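You operate a simulated robot arm through the tools that you are given. There is no shell and no other tool.

You are at the controls of a simulated robot arm. One attempt, no reset.

TASK
Stand both rods up; thread the board's float marked highest on the yellow rod, the lowest on the blue.

The check looks at the end state, three seconds after you hand in, the way a careful person would. Anything else that was tipped, shoved, dropped, spilled or broken makes it a failure.

THE ROBOT
A 7-joint arm with a two-finger parallel gripper, fixed in place. Base frame: the origin is at the foot of the arm, x ahead of it, y to its left, z up; the work surface is at about z = 0.78. Lengths are in m, angles in rad, forces in N, time in s.
Its first joint turns from -2.897 to 2.897 rad. Payload 4.4 kg.
The tool frame sits at the grasp point between the pads (the TCP): z along the fingers, y along the line on which they close. The tips reach 0.023 m beyond it. Largest opening 0.094 m; finger width 0.038, thickness 0.01; the body of the gripper, 0.054 by 0.096 m, starts 0.039 m behind the TCP.
Orientation is told as [roll, pitch, yaw] about the base's x, y, z axes, in that order, counted from this pose: with the fingers straight down and closing along the base's y, the tool's x points along the base's -x, its y along +y and its z along -z.

THE INTERFACE
- The arm moves only by the tool send_rows. Its argument "increments" is a list of rows, each a list of 3 entries, a list of its own where there are three numbers: the shift along the base's x, y, z in mm, then the turn, a rotation vector about the base's x, y, z in rad, then the closure in counts, from 0 (fully open) to 255 (shut). In form: [[[x, y, z], [wx, wy, wz], claw], ...]. A call has 1 to 20 rows; each row shifts and turns the commanded pose from where the row before left it. Each row takes 0.2 s and may step no farther than 0.05 m and 0.15 rad from the row before; otherwise, or with a gripper value out of range, the whole call is refused. Where a pose cannot be reached the arm comes as near as it can. A force on the tool above 40 N (or 10 N above the force at the start of the call, whichever is more), or a blocked arm, ends the call early, and 0.2 s more pass. Each finger travels about 0.072 m/s and halts on what it meets, pressing with about 29 N; the grip force reading is that of the motor and also rises with nothing between the fingers. The clock runs only during rows and for 0.2 s after the last one: add rows that do not move to give the fingers time. The reply holds the time, the measured pose of the TCP, the force on the tool along the base axes, the opening and the grip force, in the units named above and with some noise, with the torque about the TCP (base axes, N m) and any sound that the robot's microphone picked up, and new pictures: "pictures" is both (left out), scene, wrist or none.
- Cameras (640 x 400 px; columns grow to the right, rows downward): "scene" is fixed at [0.0494, 0.5065, 1.593]; the picture's right is [-0.48, -0.88, 0.00], its down [-0.43, 0.24, -0.87] and it looks along [0.76, -0.42, -0.49] (base axes); focal length 327 px, centre (320, 200). "wrist" rides on the gripper at [0.086, 0.016, -0.075] in the tool frame; the picture's right is [-0.18, 0.98, 0.00], its down [-0.58, -0.11, -0.81] and it looks along [-0.79, -0.15, 0.59] (tool axes); focal length 243 px, centre (320, 200). There is no depth. A picture from a camera that has moved, and an enlarged one, comes with that camera's place and axes in the base frame and with its lens. The place of the scene camera against the robot may be out by one fixed shift of up to 0.018 m in any direction.
- inspect(camera, box): a new picture of the part [left, top, right, bottom] of that camera's present view, enlarged. The clock stands still meanwhile.
- close_job(): hands the job in; it is judged then, once.

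Places have to be worked out from the pictures, the camera data and where the tool is seen. Open the gripper and draw the arm clear of the work before you hand the job in, unless the task says otherwise.

The tools are called after "Call:" by a JSON object that holds its "name" and its "arguments". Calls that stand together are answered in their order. send_rows: Moves the arm, as the interface text tells. Its arguments: {"type":"object","properties":{"increments":{"type":"array"},"pictures":{"type":"string","enum":["both","scene","wrist","none"]}},"required":["increments"]} The other tools are called the same way: inspect (camera, box) takes an enlarged picture of a part of a camera's view; close_job () hands the job in.

At the start:

```text
time_s: 0.0
eef_pos: [0.677, 0.1488, 1.3588]
orientation: [0.0, 0.0, 0.0]
force: [-0.4, -1.0, 0.0]
torque: [-0.01, 0.0, 0.02]
gripper_width: 0.0939
finger_force: 0.1
```

scene: 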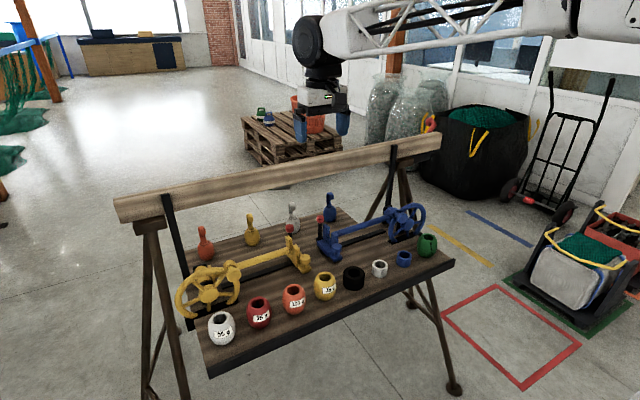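
wrist: 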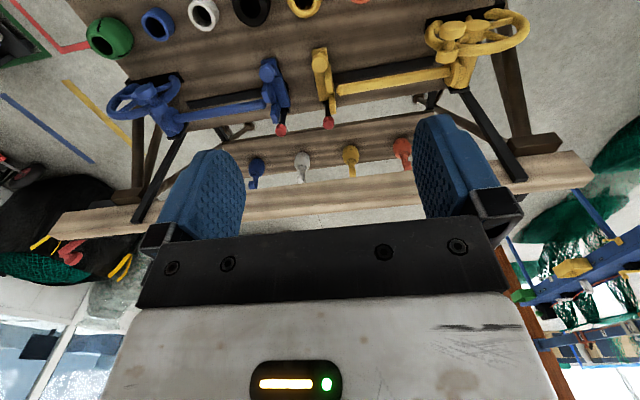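

The pictures show a bench with floats in the front row and two hinged rods lying down, one yellow and one blue. I'll enlarge parts of the view to read the marks and see how the rods work.

Call:
{"name": "inspect", "arguments": {"camera": "scene", "box": [170, 260, 350, 372]}}

Call:
{"name": "inspect", "arguments": {"camera": "scene", "box": [310, 190, 470, 290]}}

Call:
{"name": "inspect", "arguments": {"camera": "scene", "box": [170, 180, 350, 292]}}

Call:
{"name": "inspect", "arguments": {"camera": "wrist", "box": [80, 0, 320, 150]}}

Call:
{"name": "inspect", "arguments": {"camera": "wrist", "box": [300, 0, 540, 150]}}

```text
3.56 times, centred on (260, 316) of scene
camera zoom: at [0.0494, 0.5065, 1.593], right [-0.48, -0.88, 0.0], down [-0.43, 0.24, -0.87], along [0.76, -0.42, -0.49], focal length 1162 px, centre (533, -212)
```

zoom: 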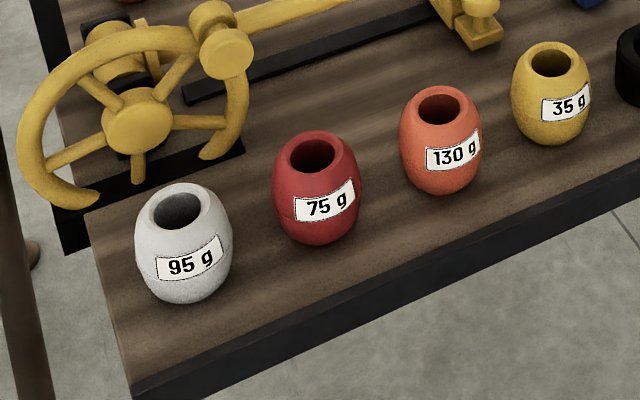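

```text
4.00 times, centred on (390, 240) of scene
camera zoom: at [0.0494, 0.5065, 1.593], right [-0.48, -0.88, 0.0], down [-0.43, 0.24, -0.87], along [0.76, -0.42, -0.49], focal length 1307 px, centre (40, 40)
```

zoom: 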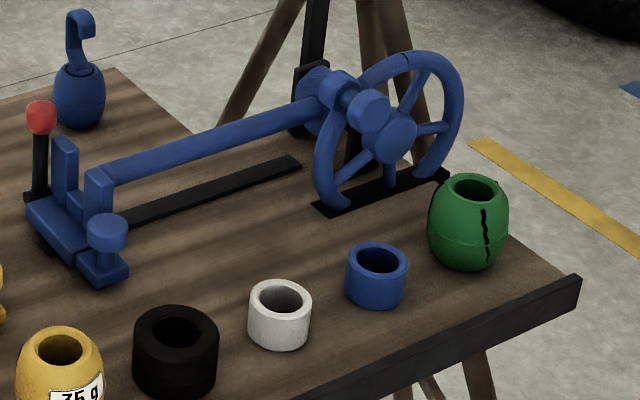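

```text
3.56 times, centred on (260, 236) of scene
camera zoom: at [0.0494, 0.5065, 1.593], right [-0.48, -0.88, 0.0], down [-0.43, 0.24, -0.87], along [0.76, -0.42, -0.49], focal length 1162 px, centre (533, 72)
```

zoom: 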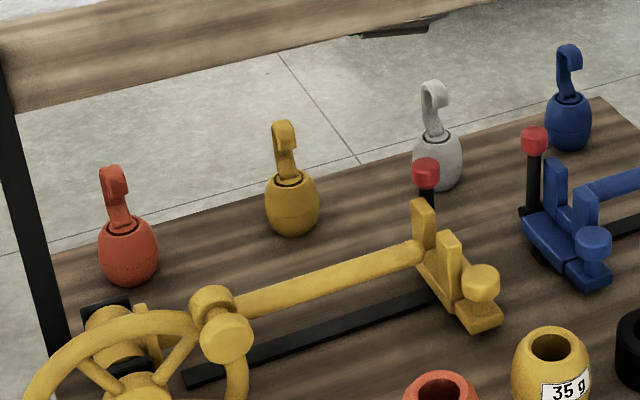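

```text
2.67 times, centred on (200, 75) of wrist
camera zoom: at [0.5898, 0.1651, 1.4338], right [0.18, 0.98, 0.0], down [0.58, -0.11, 0.81], along [0.79, -0.15, -0.59], focal length 647 px, centre (640, 533)
```

zoom: 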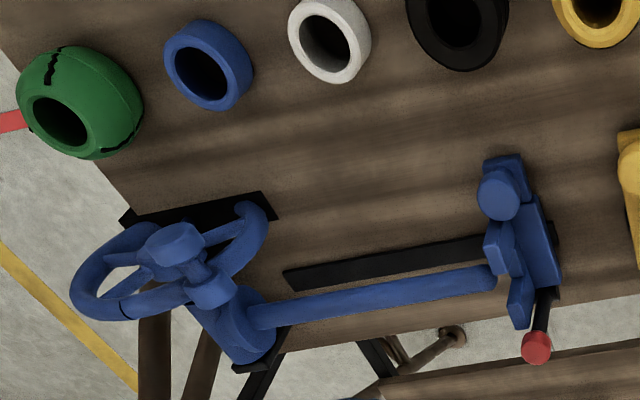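

```text
2.67 times, centred on (420, 75) of wrist
camera zoom: at [0.5898, 0.1651, 1.4338], right [0.18, 0.98, 0.0], down [0.58, -0.11, 0.81], along [0.79, -0.15, -0.59], focal length 647 px, centre (53, 533)
```

zoom: 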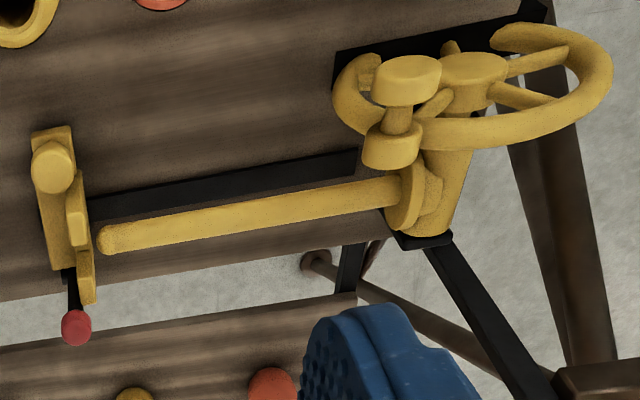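

The marks on the board's floats read 95, 75, 130 and 35 g. So the orange 130 g float goes on the yellow rod and the yellow 35 g float goes on the blue rod. The rods lie at about x=0.91, z=0.87, on cradles with latches, so I'll bring the wrist camera closer to study the yellow cradle.

Call:
{"name": "send_rows", "arguments": {"increments": [[[-8, 7, -40], [0, 0, 0], 0], [[-8, 7, -40], [0, 0, 0], 0], [[-8, 7, -40], [0, 0, 0], 0], [[-8, 7, -40], [0, 0, 0], 0], [[-8, 7, -40], [0, 0, 0], 0], [[-8, 7, -40], [0, 0, 0], 0], [[-8, 7, -39], [0, 0, 0], 0]]}}

```text
time_s: 1.6
eef_pos: [0.6214, 0.198, 1.081]
orientation: [-0.001, 0.001, 0.001]
force: [0.6, -0.6, 0.1]
torque: [0.0, 0.05, 0.0]
gripper_width: 0.0939
finger_force: 0.1
camera wrist: at [0.5356, 0.2143, 1.157], right [0.18, 0.98, 0.0], down [0.58, -0.11, 0.81], along [0.79, -0.15, -0.59], focal length 243 px, centre (320, 200)
```

scene: 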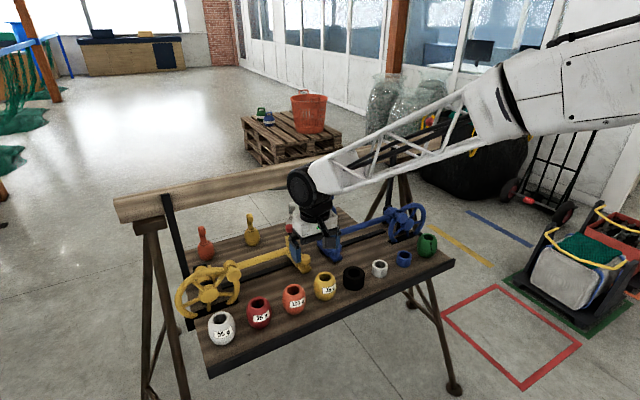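
wrist: 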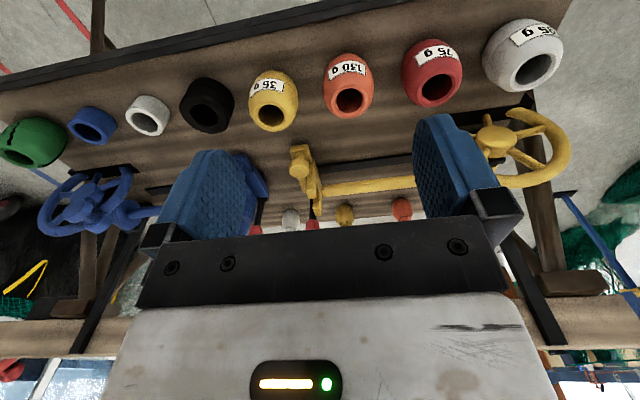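

The cradle shows between the fingers. I'll enlarge it, along with both wheels.

Call:
{"name": "inspect", "arguments": {"camera": "wrist", "box": [240, 130, 420, 242]}}

Call:
{"name": "inspect", "arguments": {"camera": "wrist", "box": [20, 60, 260, 210]}}

Call:
{"name": "inspect", "arguments": {"camera": "wrist", "box": [380, 10, 600, 150]}}

Call:
{"name": "inspect", "arguments": {"camera": "scene", "box": [240, 90, 340, 150]}}

```text
3.56 times, centred on (330, 186) of wrist
camera zoom: at [0.5356, 0.2143, 1.157], right [0.18, 0.98, 0.0], down [0.58, -0.11, 0.81], along [0.79, -0.15, -0.59], focal length 863 px, centre (284, 250)
```

zoom: 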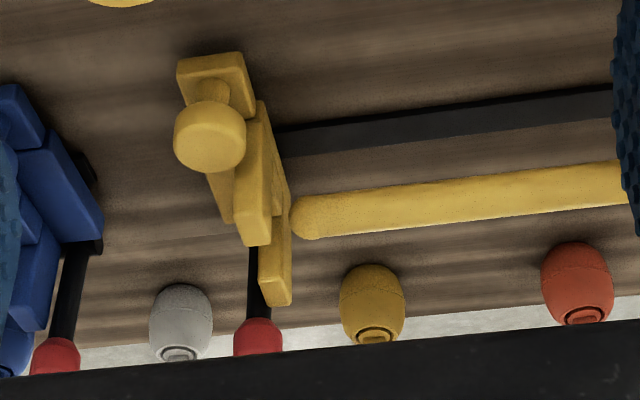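

```text
2.67 times, centred on (140, 135) of wrist
camera zoom: at [0.5356, 0.2143, 1.157], right [0.18, 0.98, 0.0], down [0.58, -0.11, 0.81], along [0.79, -0.15, -0.59], focal length 647 px, centre (800, 373)
```

zoom: 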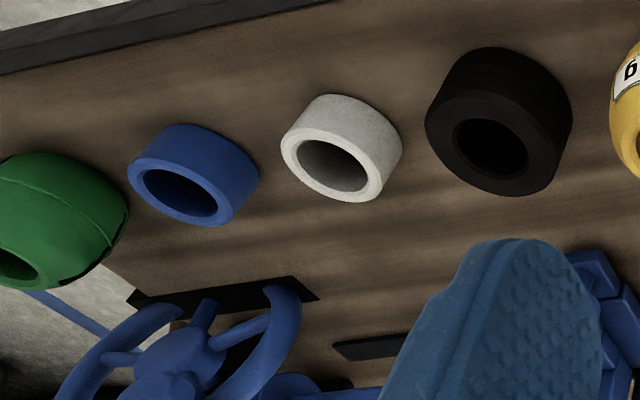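

```text
2.86 times, centred on (490, 80) of wrist
camera zoom: at [0.5356, 0.2143, 1.157], right [0.18, 0.98, 0.0], down [0.58, -0.11, 0.81], along [0.79, -0.15, -0.59], focal length 693 px, centre (-166, 543)
```

zoom: 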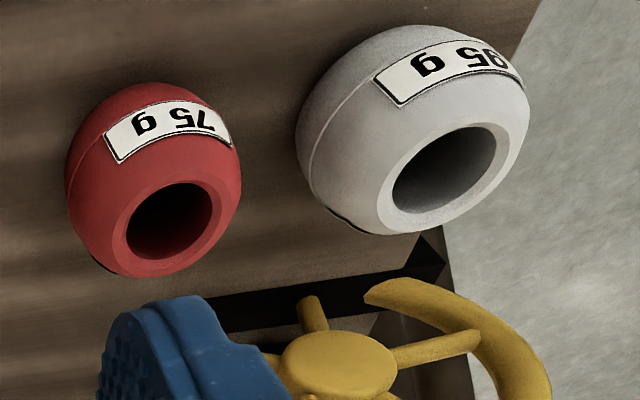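

```text
6.40 times, centred on (290, 120) of scene
camera zoom: at [0.0494, 0.5065, 1.593], right [-0.48, -0.88, 0.0], down [-0.43, 0.24, -0.87], along [0.76, -0.42, -0.49], focal length 2092 px, centre (512, 712)
```

zoom: 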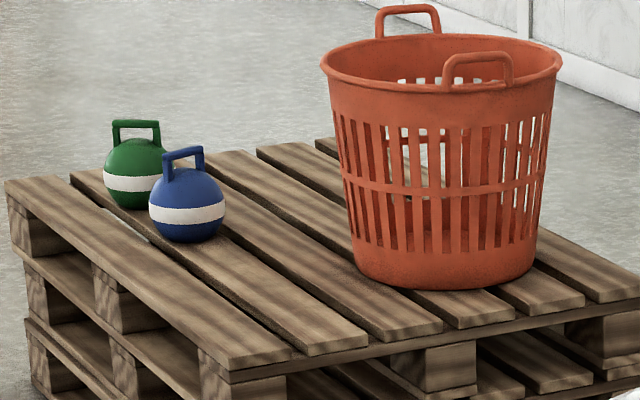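

I need a steeper look down on the yellow cradle, so I'll move forward and a little up.

Call:
{"name": "send_rows", "arguments": {"increments": [[[40, -5, 10], [0, 0, 0], 0], [[40, -5, 10], [0, 0, 0], 0], [[40, -5, 10], [0, 0, 0], 0], [[40, -5, 10], [0, 0, 0], 0], [[20, 0, 0], [0, 0, 0], 0]], "pictures": "wrist"}}

Call:
{"name": "inspect", "arguments": {"camera": "wrist", "box": [220, 50, 420, 175]}}

Call:
{"name": "inspect", "arguments": {"camera": "wrist", "box": [380, 0, 640, 160]}}

```text
time_s: 2.8
eef_pos: [0.8025, 0.1745, 1.121]
orientation: [-0.001, -0.003, 0.0]
force: [-0.8, -0.6, 0.3]
torque: [-0.03, 0.0, 0.0]
gripper_width: 0.0938
finger_force: 0.1
camera wrist: at [0.7145, 0.1919, 1.1964], right [0.18, 0.98, 0.0], down [0.58, -0.11, 0.81], along [0.79, -0.15, -0.59], focal length 243 px, centre (320, 200)
```

wrist: 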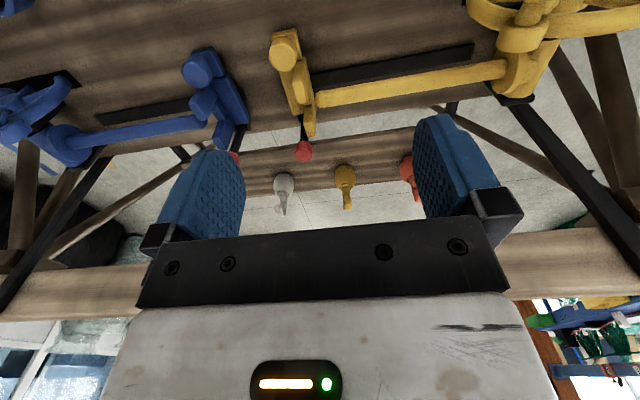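

```text
3.20 times, centred on (320, 112) of wrist
camera zoom: at [0.7145, 0.1919, 1.1964], right [0.18, 0.98, 0.0], down [0.58, -0.11, 0.81], along [0.79, -0.15, -0.59], focal length 776 px, centre (320, 480)
```

zoom: 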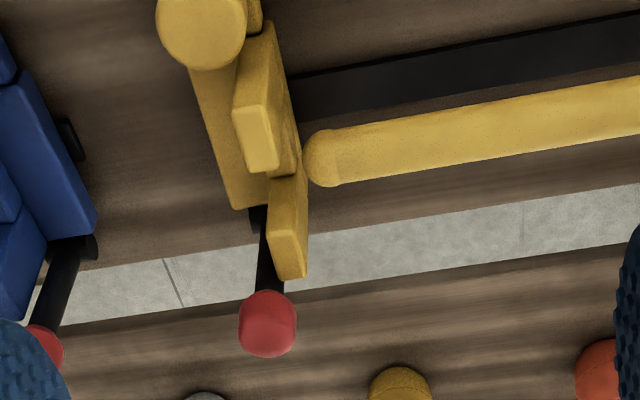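

```text
2.46 times, centred on (510, 80) of wrist
camera zoom: at [0.7145, 0.1919, 1.1964], right [0.18, 0.98, 0.0], down [0.58, -0.11, 0.81], along [0.79, -0.15, -0.59], focal length 597 px, centre (-148, 495)
```

zoom: 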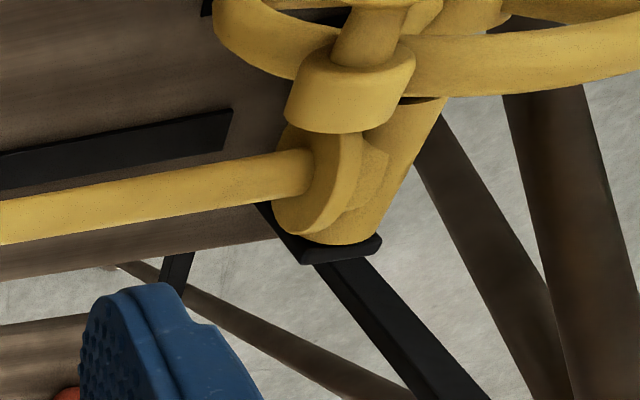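

The rod tip seems to sit against two uprights on the cradle. To see how the latch works, I'll yaw the tool and look along the rod toward −y from above.

Call:
{"name": "send_rows", "arguments": {"increments": [[[11, 14, 0], [0, 0, -0.143], 0], [[11, 14, 0], [0, 0, -0.143], 0], [[11, 14, 0], [0, 0, -0.143], 0], [[11, 14, 0], [0, 0, -0.143], 0], [[11, 14, 0], [0, 0, -0.143], 0], [[11, 14, 0], [0, 0, -0.143], 0], [[11, 14, 0], [0, 0, -0.143], 0], [[11, 14, 0], [0, 0, -0.143], 0], [[11, 14, 0], [0, 0, -0.143], 0], [[11, 14, 0], [0, 0, -0.143], 0], [[11, 14, -20], [0, 0, -0.14], 0], [[0, 0, -30], [0, 0, 0], 0]], "pictures": "both"}}

Call:
{"name": "inspect", "arguments": {"camera": "wrist", "box": [220, 80, 420, 205]}}

```text
time_s: 5.4
eef_pos: [0.9215, 0.3339, 1.0702]
orientation: [0.001, -0.001, -1.57]
force: [-0.9, -0.5, -0.3]
torque: [0.01, 0.02, -0.02]
gripper_width: 0.0939
finger_force: 0.0
camera wrist: at [0.937, 0.4201, 1.1456], right [0.98, -0.18, 0.0], down [-0.11, -0.58, 0.81], along [-0.15, -0.79, -0.59], focal length 243 px, centre (320, 200)
```

scene: 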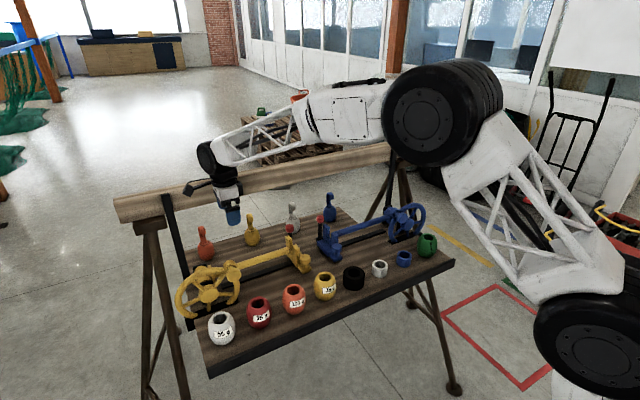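
wrist: 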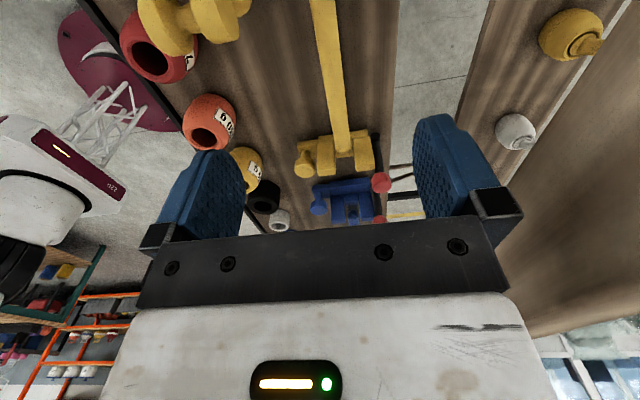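

```text
3.20 times, centred on (320, 142) of wrist
camera zoom: at [0.937, 0.4201, 1.1456], right [0.98, -0.18, 0.0], down [-0.11, -0.58, 0.81], along [-0.15, -0.79, -0.59], focal length 776 px, centre (320, 384)
```

zoom: 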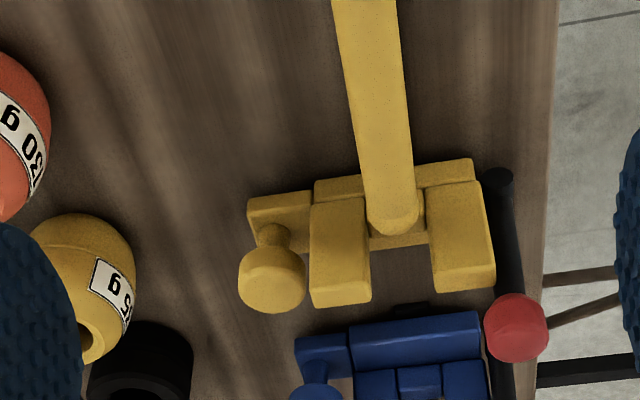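

The yellow rod's tip lies in a U between two uprights, with a red-topped lever behind it and a knob in front. I'll zoom in on both cradles from the scene camera, which now has a clear view.

Call:
{"name": "inspect", "arguments": {"camera": "scene", "box": [264, 218, 328, 282]}}

Call:
{"name": "inspect", "arguments": {"camera": "scene", "box": [305, 205, 369, 269]}}

Call:
{"name": "inspect", "arguments": {"camera": "wrist", "box": [280, 120, 400, 235]}}

Call:
{"name": "inspect", "arguments": {"camera": "scene", "box": [170, 250, 260, 330]}}

Call:
{"name": "inspect", "arguments": {"camera": "scene", "box": [370, 190, 450, 270]}}

```text
6.25 times, centred on (296, 250) of scene
camera zoom: at [0.0494, 0.5065, 1.593], right [-0.48, -0.88, 0.0], down [-0.43, 0.24, -0.87], along [0.76, -0.42, -0.49], focal length 2043 px, centre (470, -112)
```

zoom: 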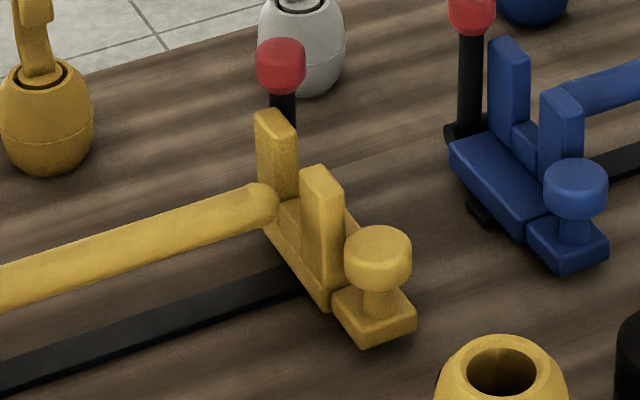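

```text
6.25 times, centred on (337, 237) of scene
camera zoom: at [0.0494, 0.5065, 1.593], right [-0.48, -0.88, 0.0], down [-0.43, 0.24, -0.87], along [0.76, -0.42, -0.49], focal length 2043 px, centre (214, -31)
```

zoom: 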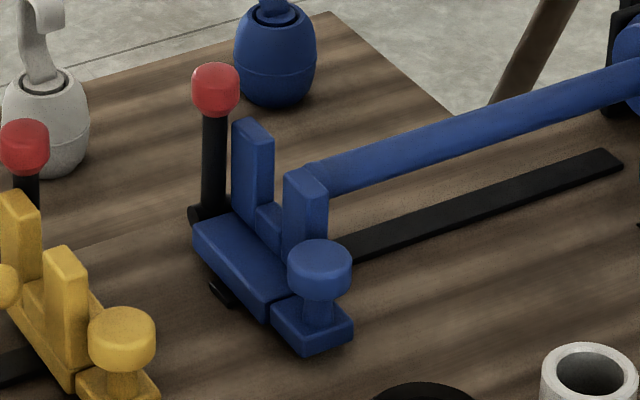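

```text
3.48 times, centred on (340, 178) of wrist
camera zoom: at [0.937, 0.4201, 1.1456], right [0.98, -0.18, 0.0], down [-0.11, -0.58, 0.81], along [-0.15, -0.79, -0.59], focal length 844 px, centre (250, 278)
```

zoom: 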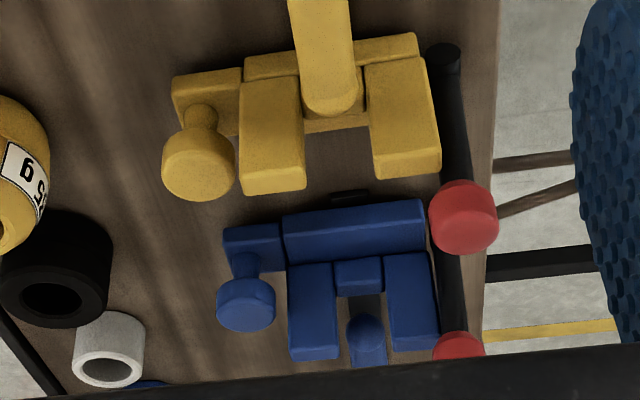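

```text
5.00 times, centred on (215, 290) of scene
camera zoom: at [0.0494, 0.5065, 1.593], right [-0.48, -0.88, 0.0], down [-0.43, 0.24, -0.87], along [0.76, -0.42, -0.49], focal length 1634 px, centre (845, -250)
```

zoom: 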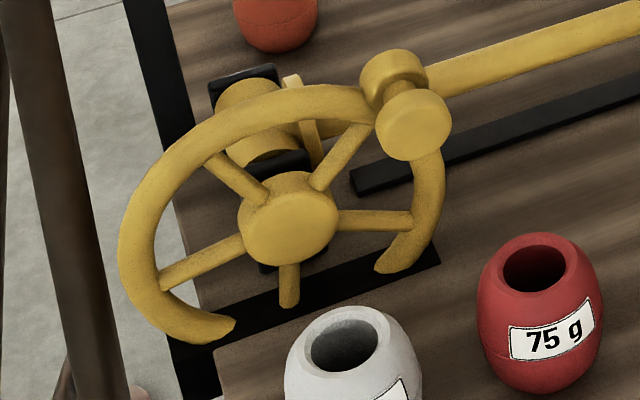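

```text
5.00 times, centred on (410, 230) of scene
camera zoom: at [0.0494, 0.5065, 1.593], right [-0.48, -0.88, 0.0], down [-0.43, 0.24, -0.87], along [0.76, -0.42, -0.49], focal length 1634 px, centre (-130, 50)
```

zoom: 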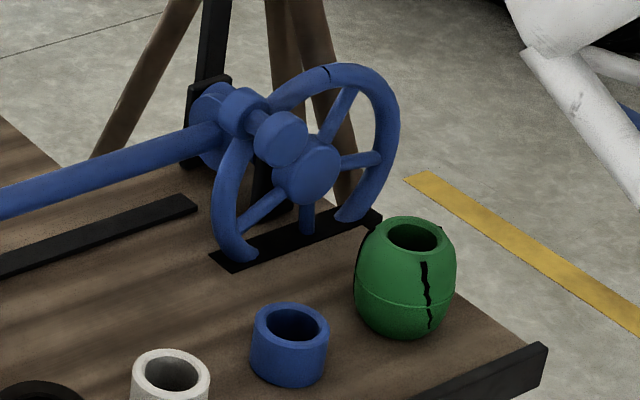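

From two views I put the uprights' tops near z≈0.885, the rod axis near z≈0.87, and the yellow wheel's hub near (0.835, 0.454, 0.87). The wheel's crank knob is near (0.80, 0.38, 0.935). The carriage sits on a rail and the wheel rim has a gap at the bottom, so the carriage may be a lock. I'll return to yaw 0 and look at the yellow wheel from the front.

Call:
{"name": "send_rows", "arguments": {"increments": [[[-15, 5, 10], [0, 0, 0.143], 0], [[-15, 8, 0], [0, 0, 0.143], 0], [[-16, 9, 0], [0, 0, 0.143], 0], [[-16, 9, 0], [0, 0, 0.143], 0], [[-16, 9, 0], [0, 0, 0.143], 0], [[-16, 9, 0], [0, 0, 0.143], 0], [[-16, 9, 0], [0, 0, 0.143], 0], [[-16, 9, 0], [0, 0, 0.143], 0], [[-16, 9, 0], [0, 0, 0.143], 0], [[-16, 9, 0], [0, 0, 0.143], 0], [[-16, 9, 0], [0, 0, 0.14], 0], [[0, 0, 0], [0, 0, 0], 0]], "pictures": "wrist"}}

Call:
{"name": "inspect", "arguments": {"camera": "wrist", "box": [230, 30, 450, 165]}}

Call:
{"name": "inspect", "arguments": {"camera": "wrist", "box": [0, 0, 260, 160]}}

```text
time_s: 8.0
eef_pos: [0.7481, 0.4238, 1.0789]
orientation: [-0.001, 0.001, 0.001]
force: [0.2, 0.2, -0.5]
torque: [0.0, 0.03, -0.01]
gripper_width: 0.0944
finger_force: 0.1
camera wrist: at [0.6623, 0.4414, 1.1544], right [0.18, 0.98, 0.0], down [0.58, -0.11, 0.81], along [0.79, -0.15, -0.59], focal length 243 px, centre (320, 200)
```

wrist: 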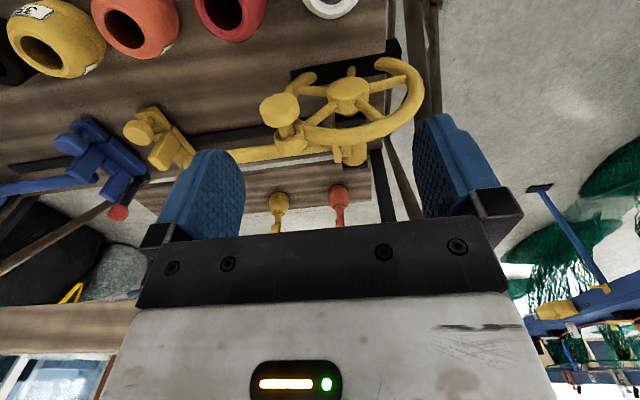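

```text
2.91 times, centred on (340, 98) of wrist
camera zoom: at [0.6623, 0.4414, 1.1544], right [0.18, 0.98, 0.0], down [0.58, -0.11, 0.81], along [0.79, -0.15, -0.59], focal length 706 px, centre (262, 498)
```

zoom: 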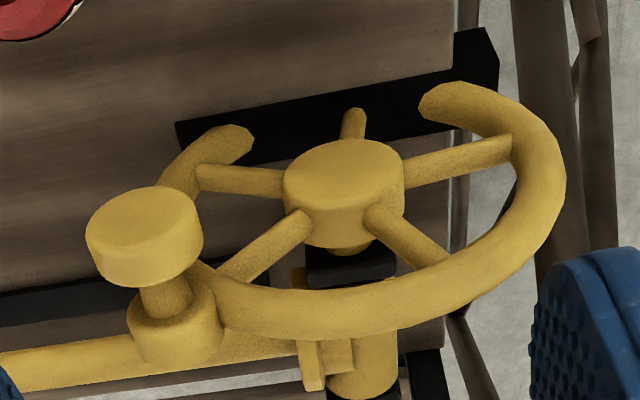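

```text
2.46 times, centred on (130, 80) of wrist
camera zoom: at [0.6623, 0.4414, 1.1544], right [0.18, 0.98, 0.0], down [0.58, -0.11, 0.81], along [0.79, -0.15, -0.59], focal length 597 px, centre (788, 495)
```

zoom: 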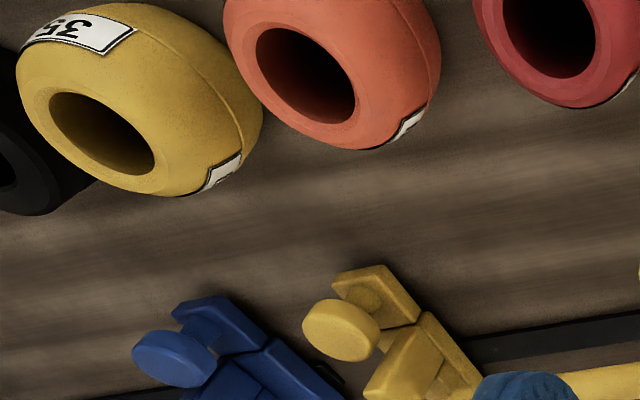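

Two wrist views intersect cleanly, putting the yellow knob face at (0.805, 0.370, 0.917), the hub at (0.837, 0.446, 0.857) and the crank radius at about 0.096. I'll lower the open gripper around the crank knob to test whether the wheel turns.

Call:
{"name": "send_rows", "arguments": {"increments": [[[21, -18, -20], [0, 0, 0], 0], [[21, -18, -20], [0, 0, 0], 0], [[20, -18, -20], [0, 0, 0], 0], [[0, 0, -30], [0, 0, 0], 0], [[0, 0, 0], [0, 0, 0], 0]], "pictures": "both"}}

Call:
{"name": "inspect", "arguments": {"camera": "wrist", "box": [200, 0, 460, 160]}}

Call:
{"name": "inspect", "arguments": {"camera": "scene", "box": [170, 210, 290, 310]}}

```text
time_s: 9.2
eef_pos: [0.8106, 0.3705, 0.99]
orientation: [0.001, 0.0, -0.001]
force: [-0.9, -0.6, 0.6]
torque: [0.03, -0.01, 0.04]
gripper_width: 0.0938
finger_force: 0.2
camera wrist: at [0.7249, 0.3868, 1.0647], right [0.18, 0.98, 0.0], down [0.58, -0.11, 0.81], along [0.79, -0.15, -0.59], focal length 243 px, centre (320, 200)
```

scene: 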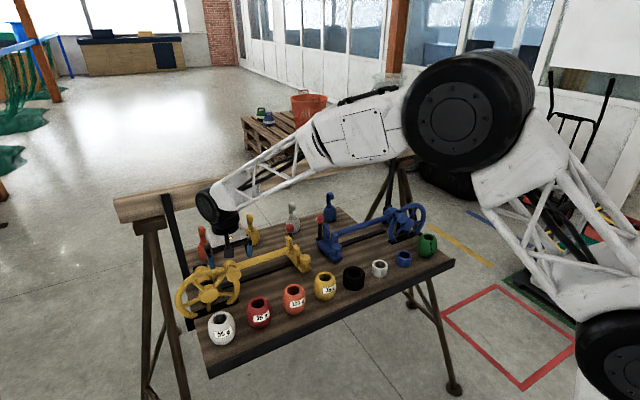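
wrist: 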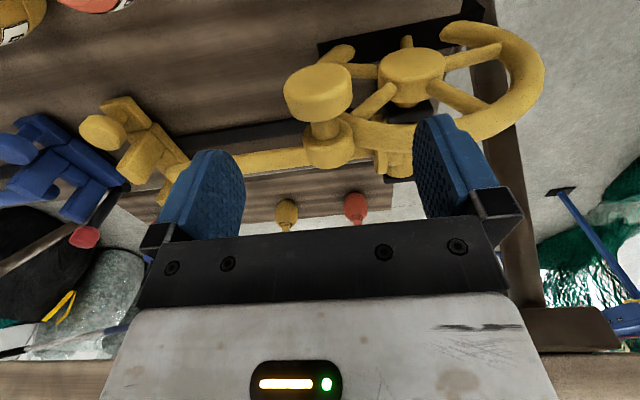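

```text
2.46 times, centred on (330, 80) of wrist
camera zoom: at [0.7249, 0.3868, 1.0647], right [0.18, 0.98, 0.0], down [0.58, -0.11, 0.81], along [0.79, -0.15, -0.59], focal length 597 px, centre (295, 495)
```

zoom: 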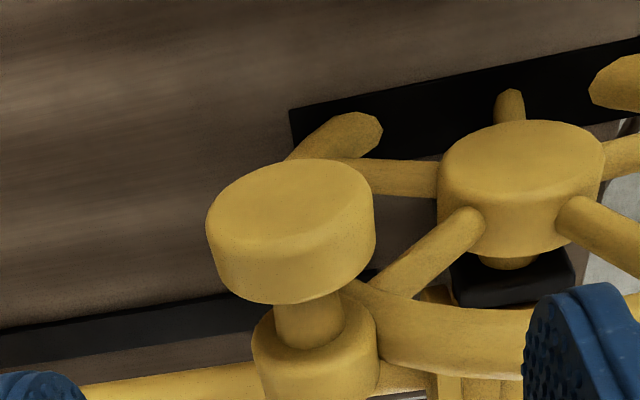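

```text
4.00 times, centred on (230, 260) of scene
camera zoom: at [0.0494, 0.5065, 1.593], right [-0.48, -0.88, 0.0], down [-0.43, 0.24, -0.87], along [0.76, -0.42, -0.49], focal length 1307 px, centre (680, -40)
```

zoom: 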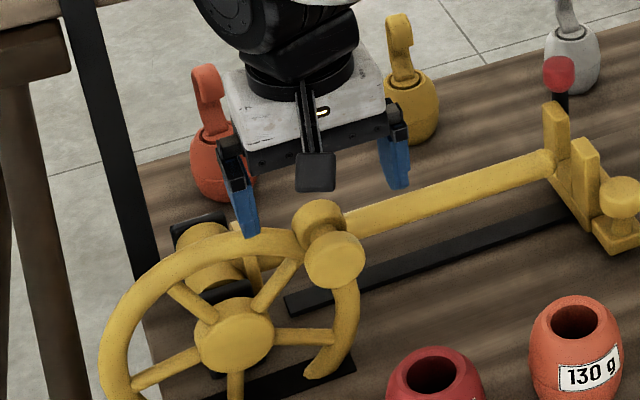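

The estimates agree, with a knob diameter of about 0.042. I'll lower to the knob's height and then close to a loose cage.

Call:
{"name": "send_rows", "arguments": {"increments": [[[1, 0, -25], [0, 0, 0], 0], [[0, 0, -25], [0, 0, 0], 0], [[0, 0, -20], [0, 0, 0], 0], [[0, 0, 0], [0, 0, 0], 100], [[0, 0, 0], [0, 0, 0], 100], [[0, 0, 0], [0, 0, 0], 100]], "pictures": "both"}}

Call:
{"name": "inspect", "arguments": {"camera": "wrist", "box": [200, 60, 440, 210]}}

Call:
{"name": "inspect", "arguments": {"camera": "scene", "box": [170, 210, 290, 310]}}

```text
time_s: 10.6
eef_pos: [0.8109, 0.3713, 0.9214]
orientation: [-0.002, -0.001, 0.0]
force: [-1.2, 0.6, 0.1]
torque: [0.04, 0.01, 0.0]
gripper_width: 0.057
finger_force: 0.1
camera wrist: at [0.7243, 0.3879, 0.9956], right [0.18, 0.98, 0.0], down [0.58, -0.11, 0.81], along [0.79, -0.15, -0.59], focal length 243 px, centre (320, 200)
```

scene: 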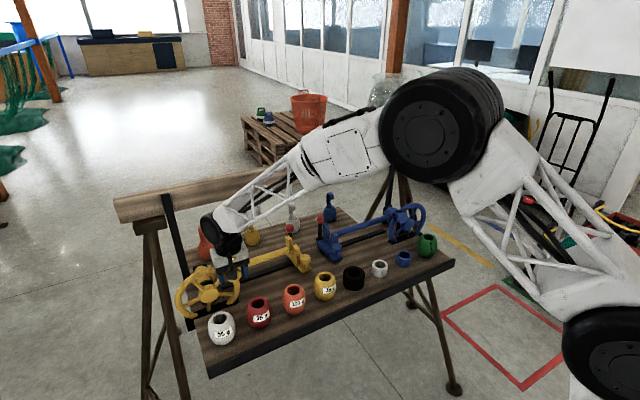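
wrist: 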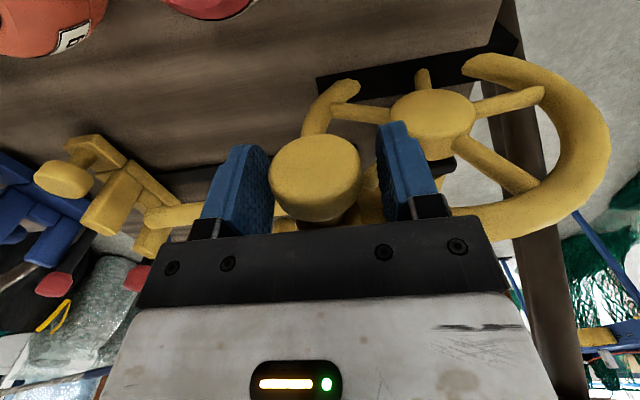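

```text
2.67 times, centred on (320, 135) of wrist
camera zoom: at [0.7243, 0.3879, 0.9956], right [0.18, 0.98, 0.0], down [0.58, -0.11, 0.81], along [0.79, -0.15, -0.59], focal length 647 px, centre (320, 373)
```

zoom: 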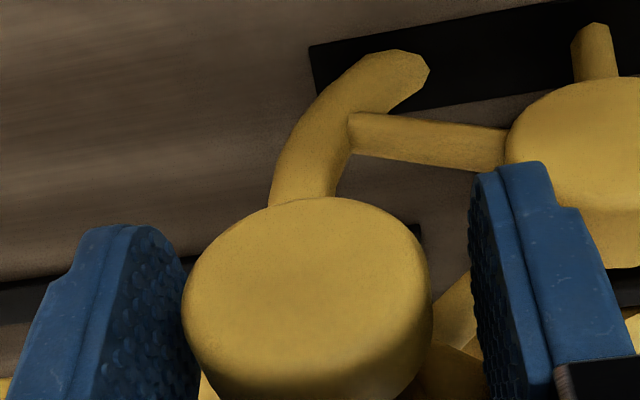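

```text
4.00 times, centred on (230, 260) of scene
camera zoom: at [0.0494, 0.5065, 1.593], right [-0.48, -0.88, 0.0], down [-0.43, 0.24, -0.87], along [0.76, -0.42, -0.49], focal length 1307 px, centre (680, -40)
```

zoom: 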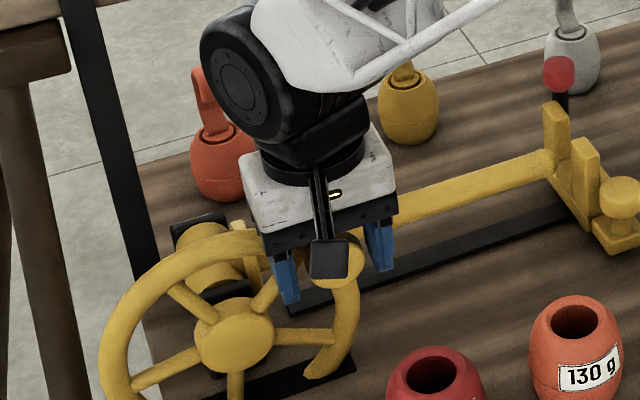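

The knob is caged between the fingers. I'll try a small arc (about 15°) up and to +y and watch the force and the rod.

Call:
{"name": "send_rows", "arguments": {"increments": [[[0, 4, 4], [0, 0, 0], 100], [[0, 4, 4], [0, 0, 0], 100], [[0, 5, 4], [0, 0, 0], 100], [[0, 5, 5], [0, 0, 0], 100], [[0, 0, 0], [0, 0, 0], 100]], "pictures": "both"}}

Call:
{"name": "inspect", "arguments": {"camera": "scene", "box": [190, 200, 320, 300]}}

```text
time_s: 11.8
eef_pos: [0.81, 0.3877, 0.9374]
orientation: [0.0, -0.001, -0.002]
force: [-2.5, -8.2, 3.2]
torque: [-0.19, -0.03, -0.07]
gripper_width: 0.0607
finger_force: 4.2
camera wrist: at [0.7239, 0.4047, 1.0126], right [0.18, 0.98, 0.0], down [0.58, -0.11, 0.81], along [0.79, -0.15, -0.59], focal length 243 px, centre (320, 200)
```

scene: 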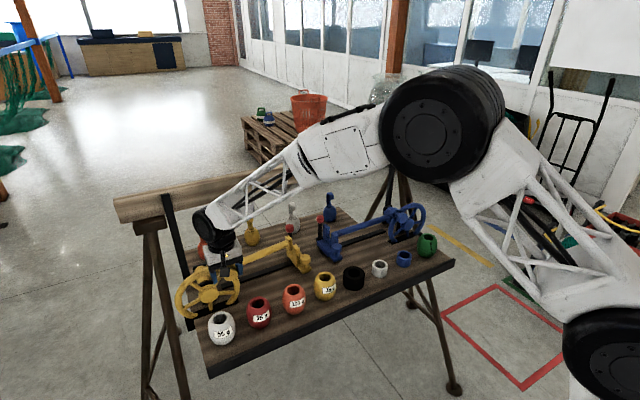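
wrist: 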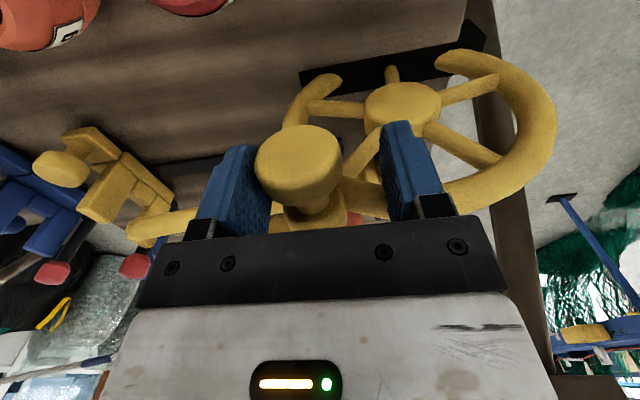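

```text
4.00 times, centred on (255, 250) of scene
camera zoom: at [0.0494, 0.5065, 1.593], right [-0.48, -0.88, 0.0], down [-0.43, 0.24, -0.87], along [0.76, -0.42, -0.49], focal length 1307 px, centre (580, 0)
```

zoom: 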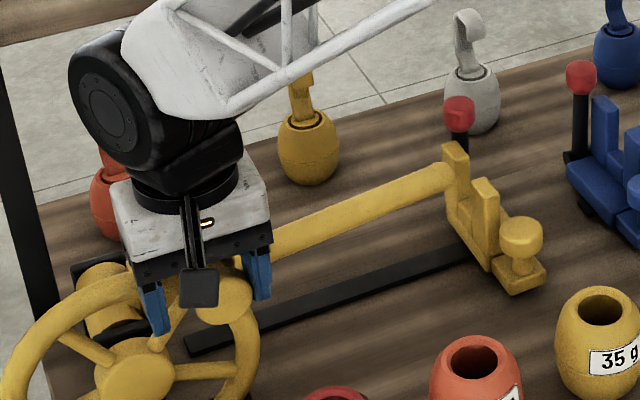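

The wheel turns freely at about 8 N and the rod tip has risen out of the cradle. I'll carry on along the arc.

Call:
{"name": "send_rows", "arguments": {"increments": [[[0, 7.7, 4.9], [0, 0, 0], 100], [[0, 8, 4.1], [0, 0, 0], 100], [[0, 8.5, 3.3], [0, 0, 0], 100], [[0, 8.8, 2.5], [0, 0, 0], 100], [[0, 8.9, 1.7], [0, 0, 0], 100], [[0, 9, 0.8], [0, 0, 0], 100], [[0, 9.1, 0], [0, 0, 0], 100], [[0, 9, -0.9], [0, 0, 0], 100], [[0, 0, 0], [0, 0, 0], 100]], "pictures": "both"}}

Call:
{"name": "inspect", "arguments": {"camera": "scene", "box": [170, 170, 330, 310]}}

```text
time_s: 13.8
eef_pos: [0.8098, 0.4584, 0.9537]
orientation: [0.001, 0.002, 0.0]
force: [0.6, -4.0, -2.1]
torque: [0.06, 0.0, -0.01]
gripper_width: 0.059
finger_force: 1.9
camera wrist: at [0.7233, 0.475, 1.028], right [0.18, 0.98, 0.0], down [0.58, -0.11, 0.81], along [0.79, -0.15, -0.59], focal length 243 px, centre (320, 200)
```

scene: 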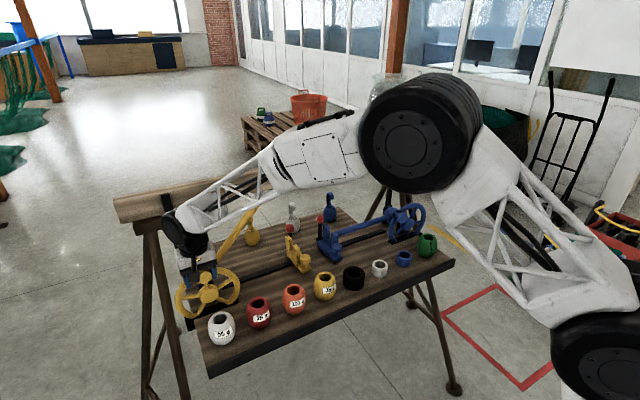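
wrist: 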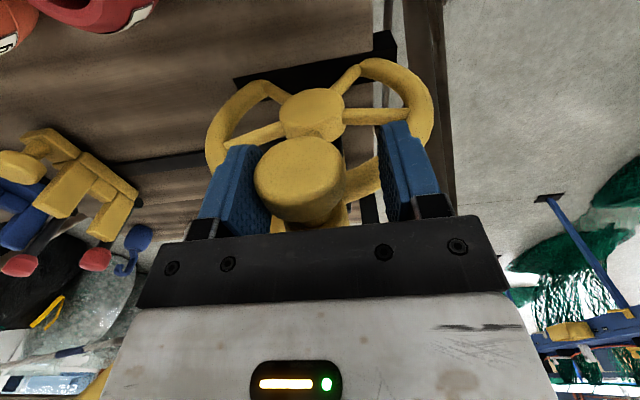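

```text
2.86 times, centred on (250, 240) of scene
camera zoom: at [0.0494, 0.5065, 1.593], right [-0.48, -0.88, 0.0], down [-0.43, 0.24, -0.87], along [0.76, -0.42, -0.49], focal length 934 px, centre (520, 86)
```

zoom: 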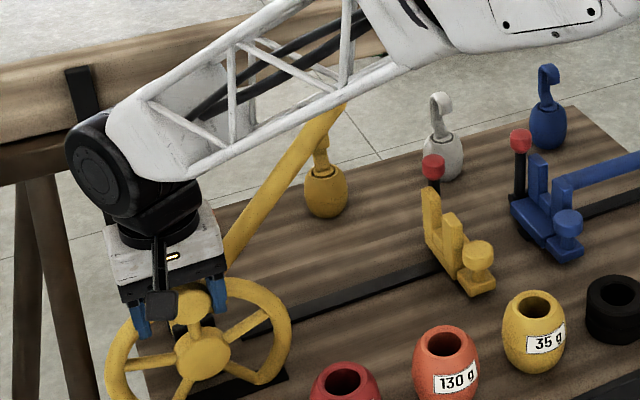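

The rod is now at about 50° and the force is low. Before I finish the turn, I'll check the clearance between the wrist and the rising rod.

Call:
{"name": "inspect", "arguments": {"camera": "scene", "box": [160, 180, 270, 260]}}

Call:
{"name": "inspect", "arguments": {"camera": "wrist", "box": [160, 60, 460, 240]}}

```text
5.00 times, centred on (215, 220) of scene
camera zoom: at [0.0494, 0.5065, 1.593], right [-0.48, -0.88, 0.0], down [-0.43, 0.24, -0.87], along [0.76, -0.42, -0.49], focal length 1634 px, centre (845, 100)
```

zoom: 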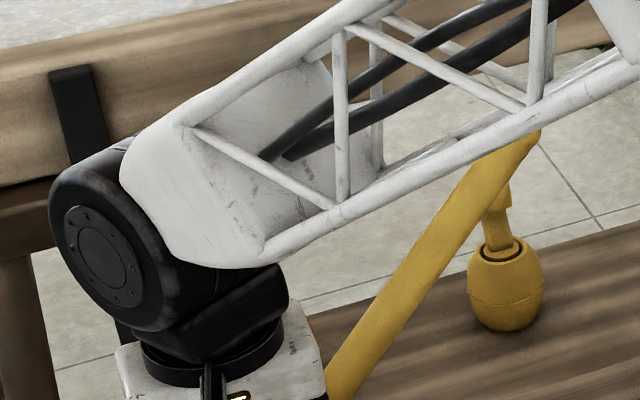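

```text
2.13 times, centred on (310, 150) of wrist
camera zoom: at [0.7233, 0.475, 1.028], right [0.18, 0.98, 0.0], down [0.58, -0.11, 0.81], along [0.79, -0.15, -0.59], focal length 518 px, centre (341, 307)
```

zoom: 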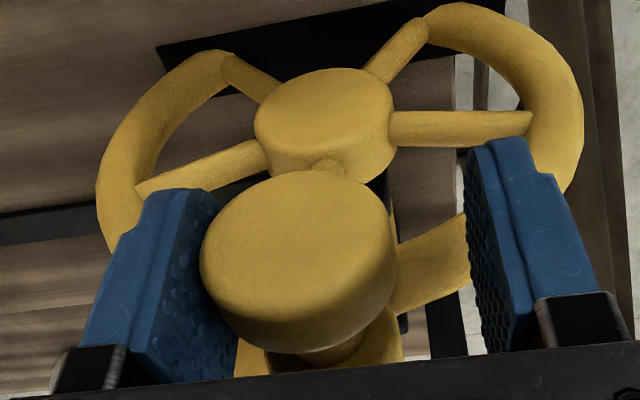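

The wrist passes close to the plane the rod swings in. I'll lean the tool back about 0.24 rad around the TCP, so the wrist moves away from the rod, and then continue the arc.

Call:
{"name": "send_rows", "arguments": {"increments": [[[-1, 0, 0], [0, -0.08, 0], 100], [[-1, 0, 0], [0, -0.08, 0], 100], [[-1, 0, 0], [0, -0.08, 0], 100], [[-1, 9, -1.8], [0, 0, 0], 100], [[0, 8.7, -2.5], [0, 0, 0], 100], [[0, 8.4, -3.4], [0, 0, 0], 100], [[0, 0, 0], [0, 0, 0], 100]], "pictures": "both"}}

Call:
{"name": "inspect", "arguments": {"camera": "scene", "box": [150, 160, 290, 290]}}

```text
time_s: 15.4
eef_pos: [0.8063, 0.4852, 0.9454]
orientation: [0.001, -0.24, -0.001]
force: [-0.7, -3.9, -0.7]
torque: [0.04, -0.01, -0.04]
gripper_width: 0.0585
finger_force: 1.8
camera wrist: at [0.7048, 0.5023, 0.9974], right [0.18, 0.98, 0.04], down [0.37, -0.11, 0.92], along [0.91, -0.15, -0.39], focal length 243 px, centre (320, 200)
```

scene: 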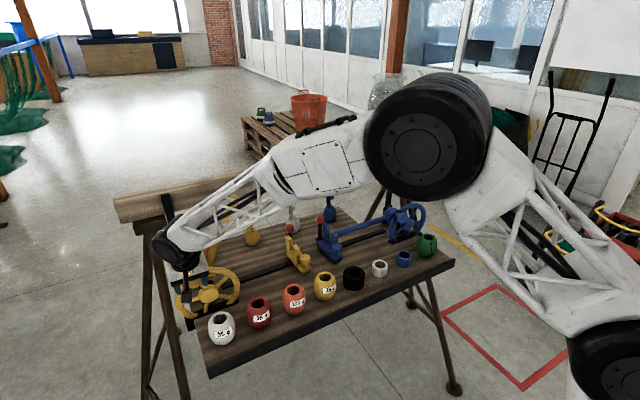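
wrist: 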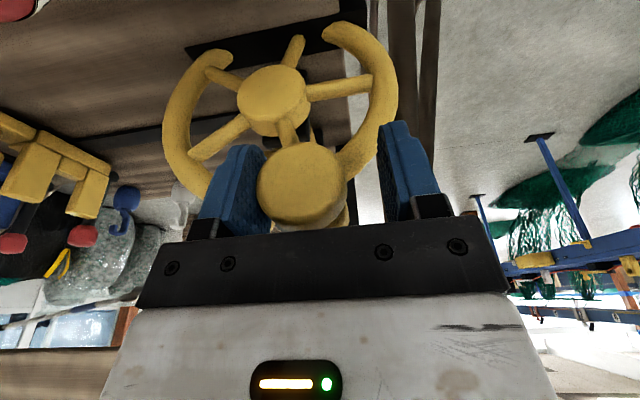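

```text
3.08 times, centred on (220, 225) of scene
camera zoom: at [0.0494, 0.5065, 1.593], right [-0.48, -0.88, 0.0], down [-0.43, 0.24, -0.87], along [0.76, -0.42, -0.49], focal length 1006 px, centre (628, 123)
```

zoom: 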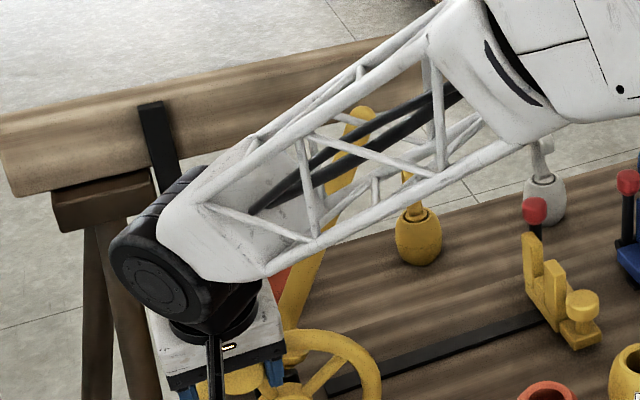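

The rod is at about 70° and clear of the arm. I'll continue toward vertical.

Call:
{"name": "send_rows", "arguments": {"increments": [[[0, 8, -4.2], [0, 0, 0], 100], [[0, 7.6, -4.8], [0, 0, 0], 100], [[0, 3.5, -2.8], [0, 0, 0], 100], [[0, 0, 0], [0, 0, 0], 100]], "pictures": "both"}}

Call:
{"name": "inspect", "arguments": {"camera": "scene", "box": [150, 160, 290, 290]}}

Call:
{"name": "inspect", "arguments": {"camera": "wrist", "box": [160, 0, 460, 230]}}

```text
time_s: 16.4
eef_pos: [0.8061, 0.5037, 0.9334]
orientation: [-0.002, -0.24, -0.001]
force: [1.3, -2.3, -0.6]
torque: [-0.01, -0.01, 0.04]
gripper_width: 0.0577
finger_force: 1.2
camera wrist: at [0.7045, 0.5205, 0.9862], right [0.18, 0.98, 0.04], down [0.37, -0.11, 0.92], along [0.91, -0.15, -0.39], focal length 243 px, centre (320, 200)
```

scene: 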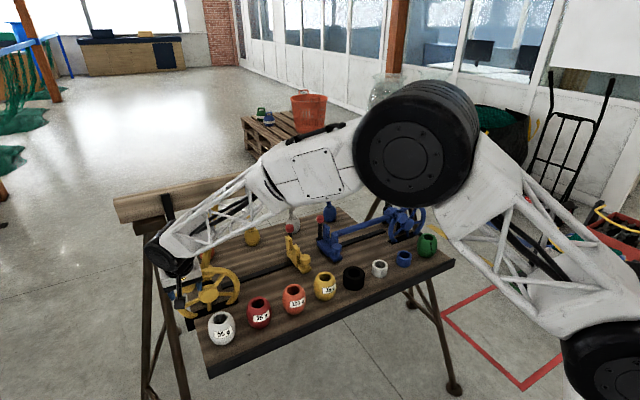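
wrist: 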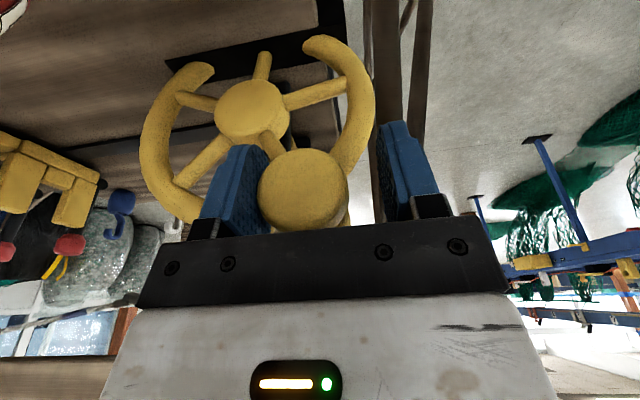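

```text
3.08 times, centred on (220, 225) of scene
camera zoom: at [0.0494, 0.5065, 1.593], right [-0.48, -0.88, 0.0], down [-0.43, 0.24, -0.87], along [0.76, -0.42, -0.49], focal length 1006 px, centre (628, 123)
```

zoom: 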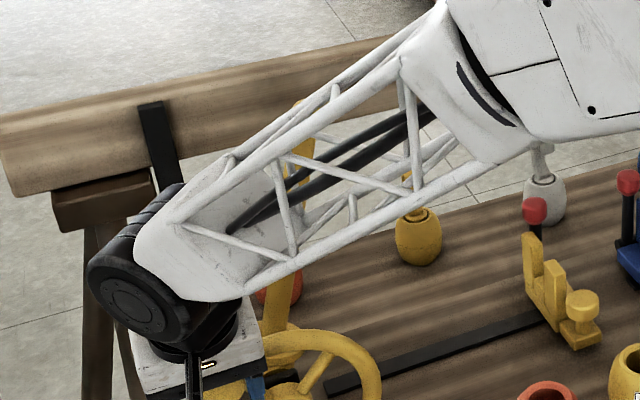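

```text
1.74 times, centred on (310, 115) of wrist
camera zoom: at [0.7045, 0.5205, 0.9862], right [0.18, 0.98, 0.04], down [0.37, -0.11, 0.92], along [0.91, -0.15, -0.39], focal length 422 px, centre (337, 348)
```

zoom: 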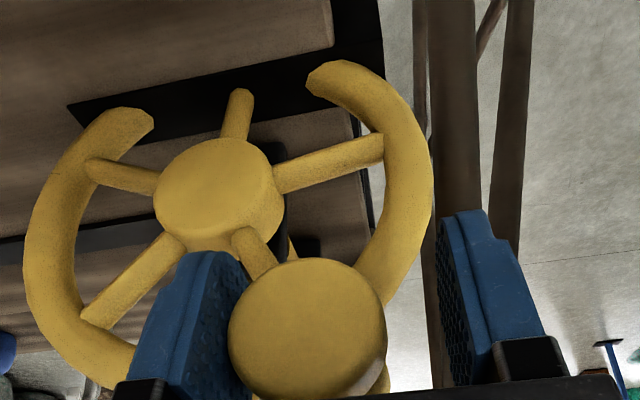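

The push force is falling (8, then 4, then 2 N) as the rod nears vertical. I'll continue in small steps and look for a stop or detent.

Call:
{"name": "send_rows", "arguments": {"increments": [[[0, 3.6, -2.8], [0, 0, 0], 100], [[0, 3, -2.9], [0, 0, 0], 100], [[0, 0, 0], [0, 0, 0], 100]], "pictures": "both"}}

Call:
{"name": "inspect", "arguments": {"camera": "scene", "box": [150, 160, 290, 290]}}

```text
time_s: 17.2
eef_pos: [0.8072, 0.5113, 0.9287]
orientation: [-0.001, -0.24, 0.001]
force: [-0.4, 0.5, -0.3]
torque: [0.0, 0.0, 0.03]
gripper_width: 0.0572
finger_force: 0.0
camera wrist: at [0.7042, 0.5275, 0.9804], right [0.18, 0.98, 0.04], down [0.37, -0.11, 0.92], along [0.91, -0.15, -0.39], focal length 243 px, centre (320, 200)
```

scene: 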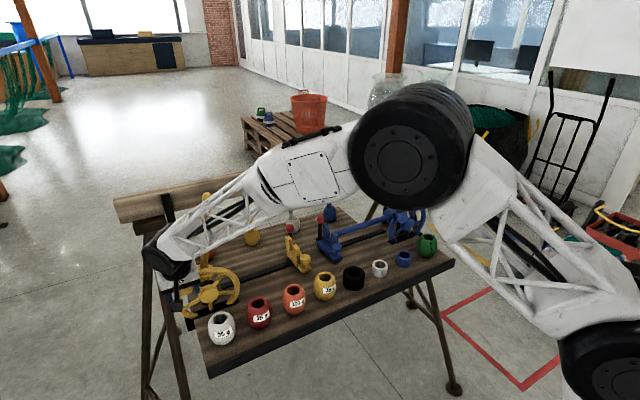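
wrist: 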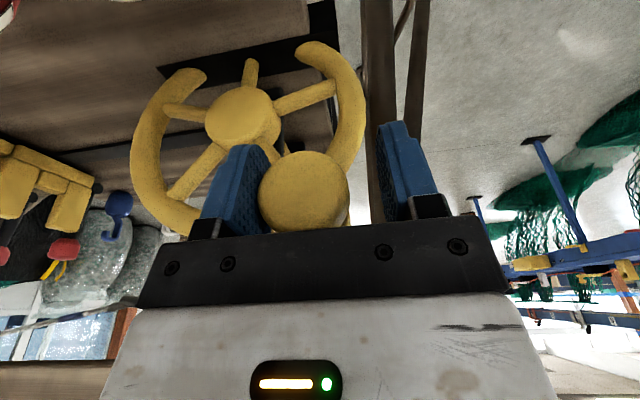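

```text
3.08 times, centred on (220, 225) of scene
camera zoom: at [0.0494, 0.5065, 1.593], right [-0.48, -0.88, 0.0], down [-0.43, 0.24, -0.87], along [0.76, -0.42, -0.49], focal length 1006 px, centre (628, 123)
```

zoom: 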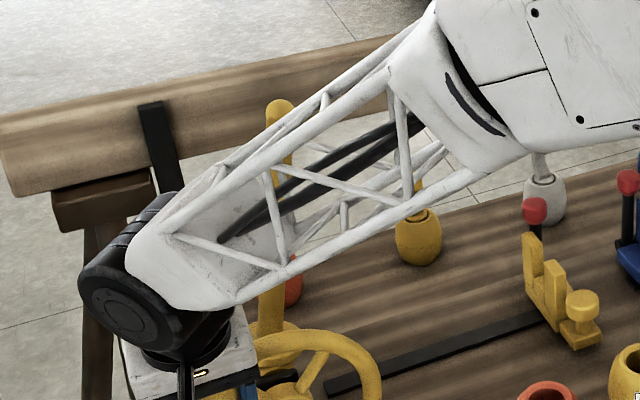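

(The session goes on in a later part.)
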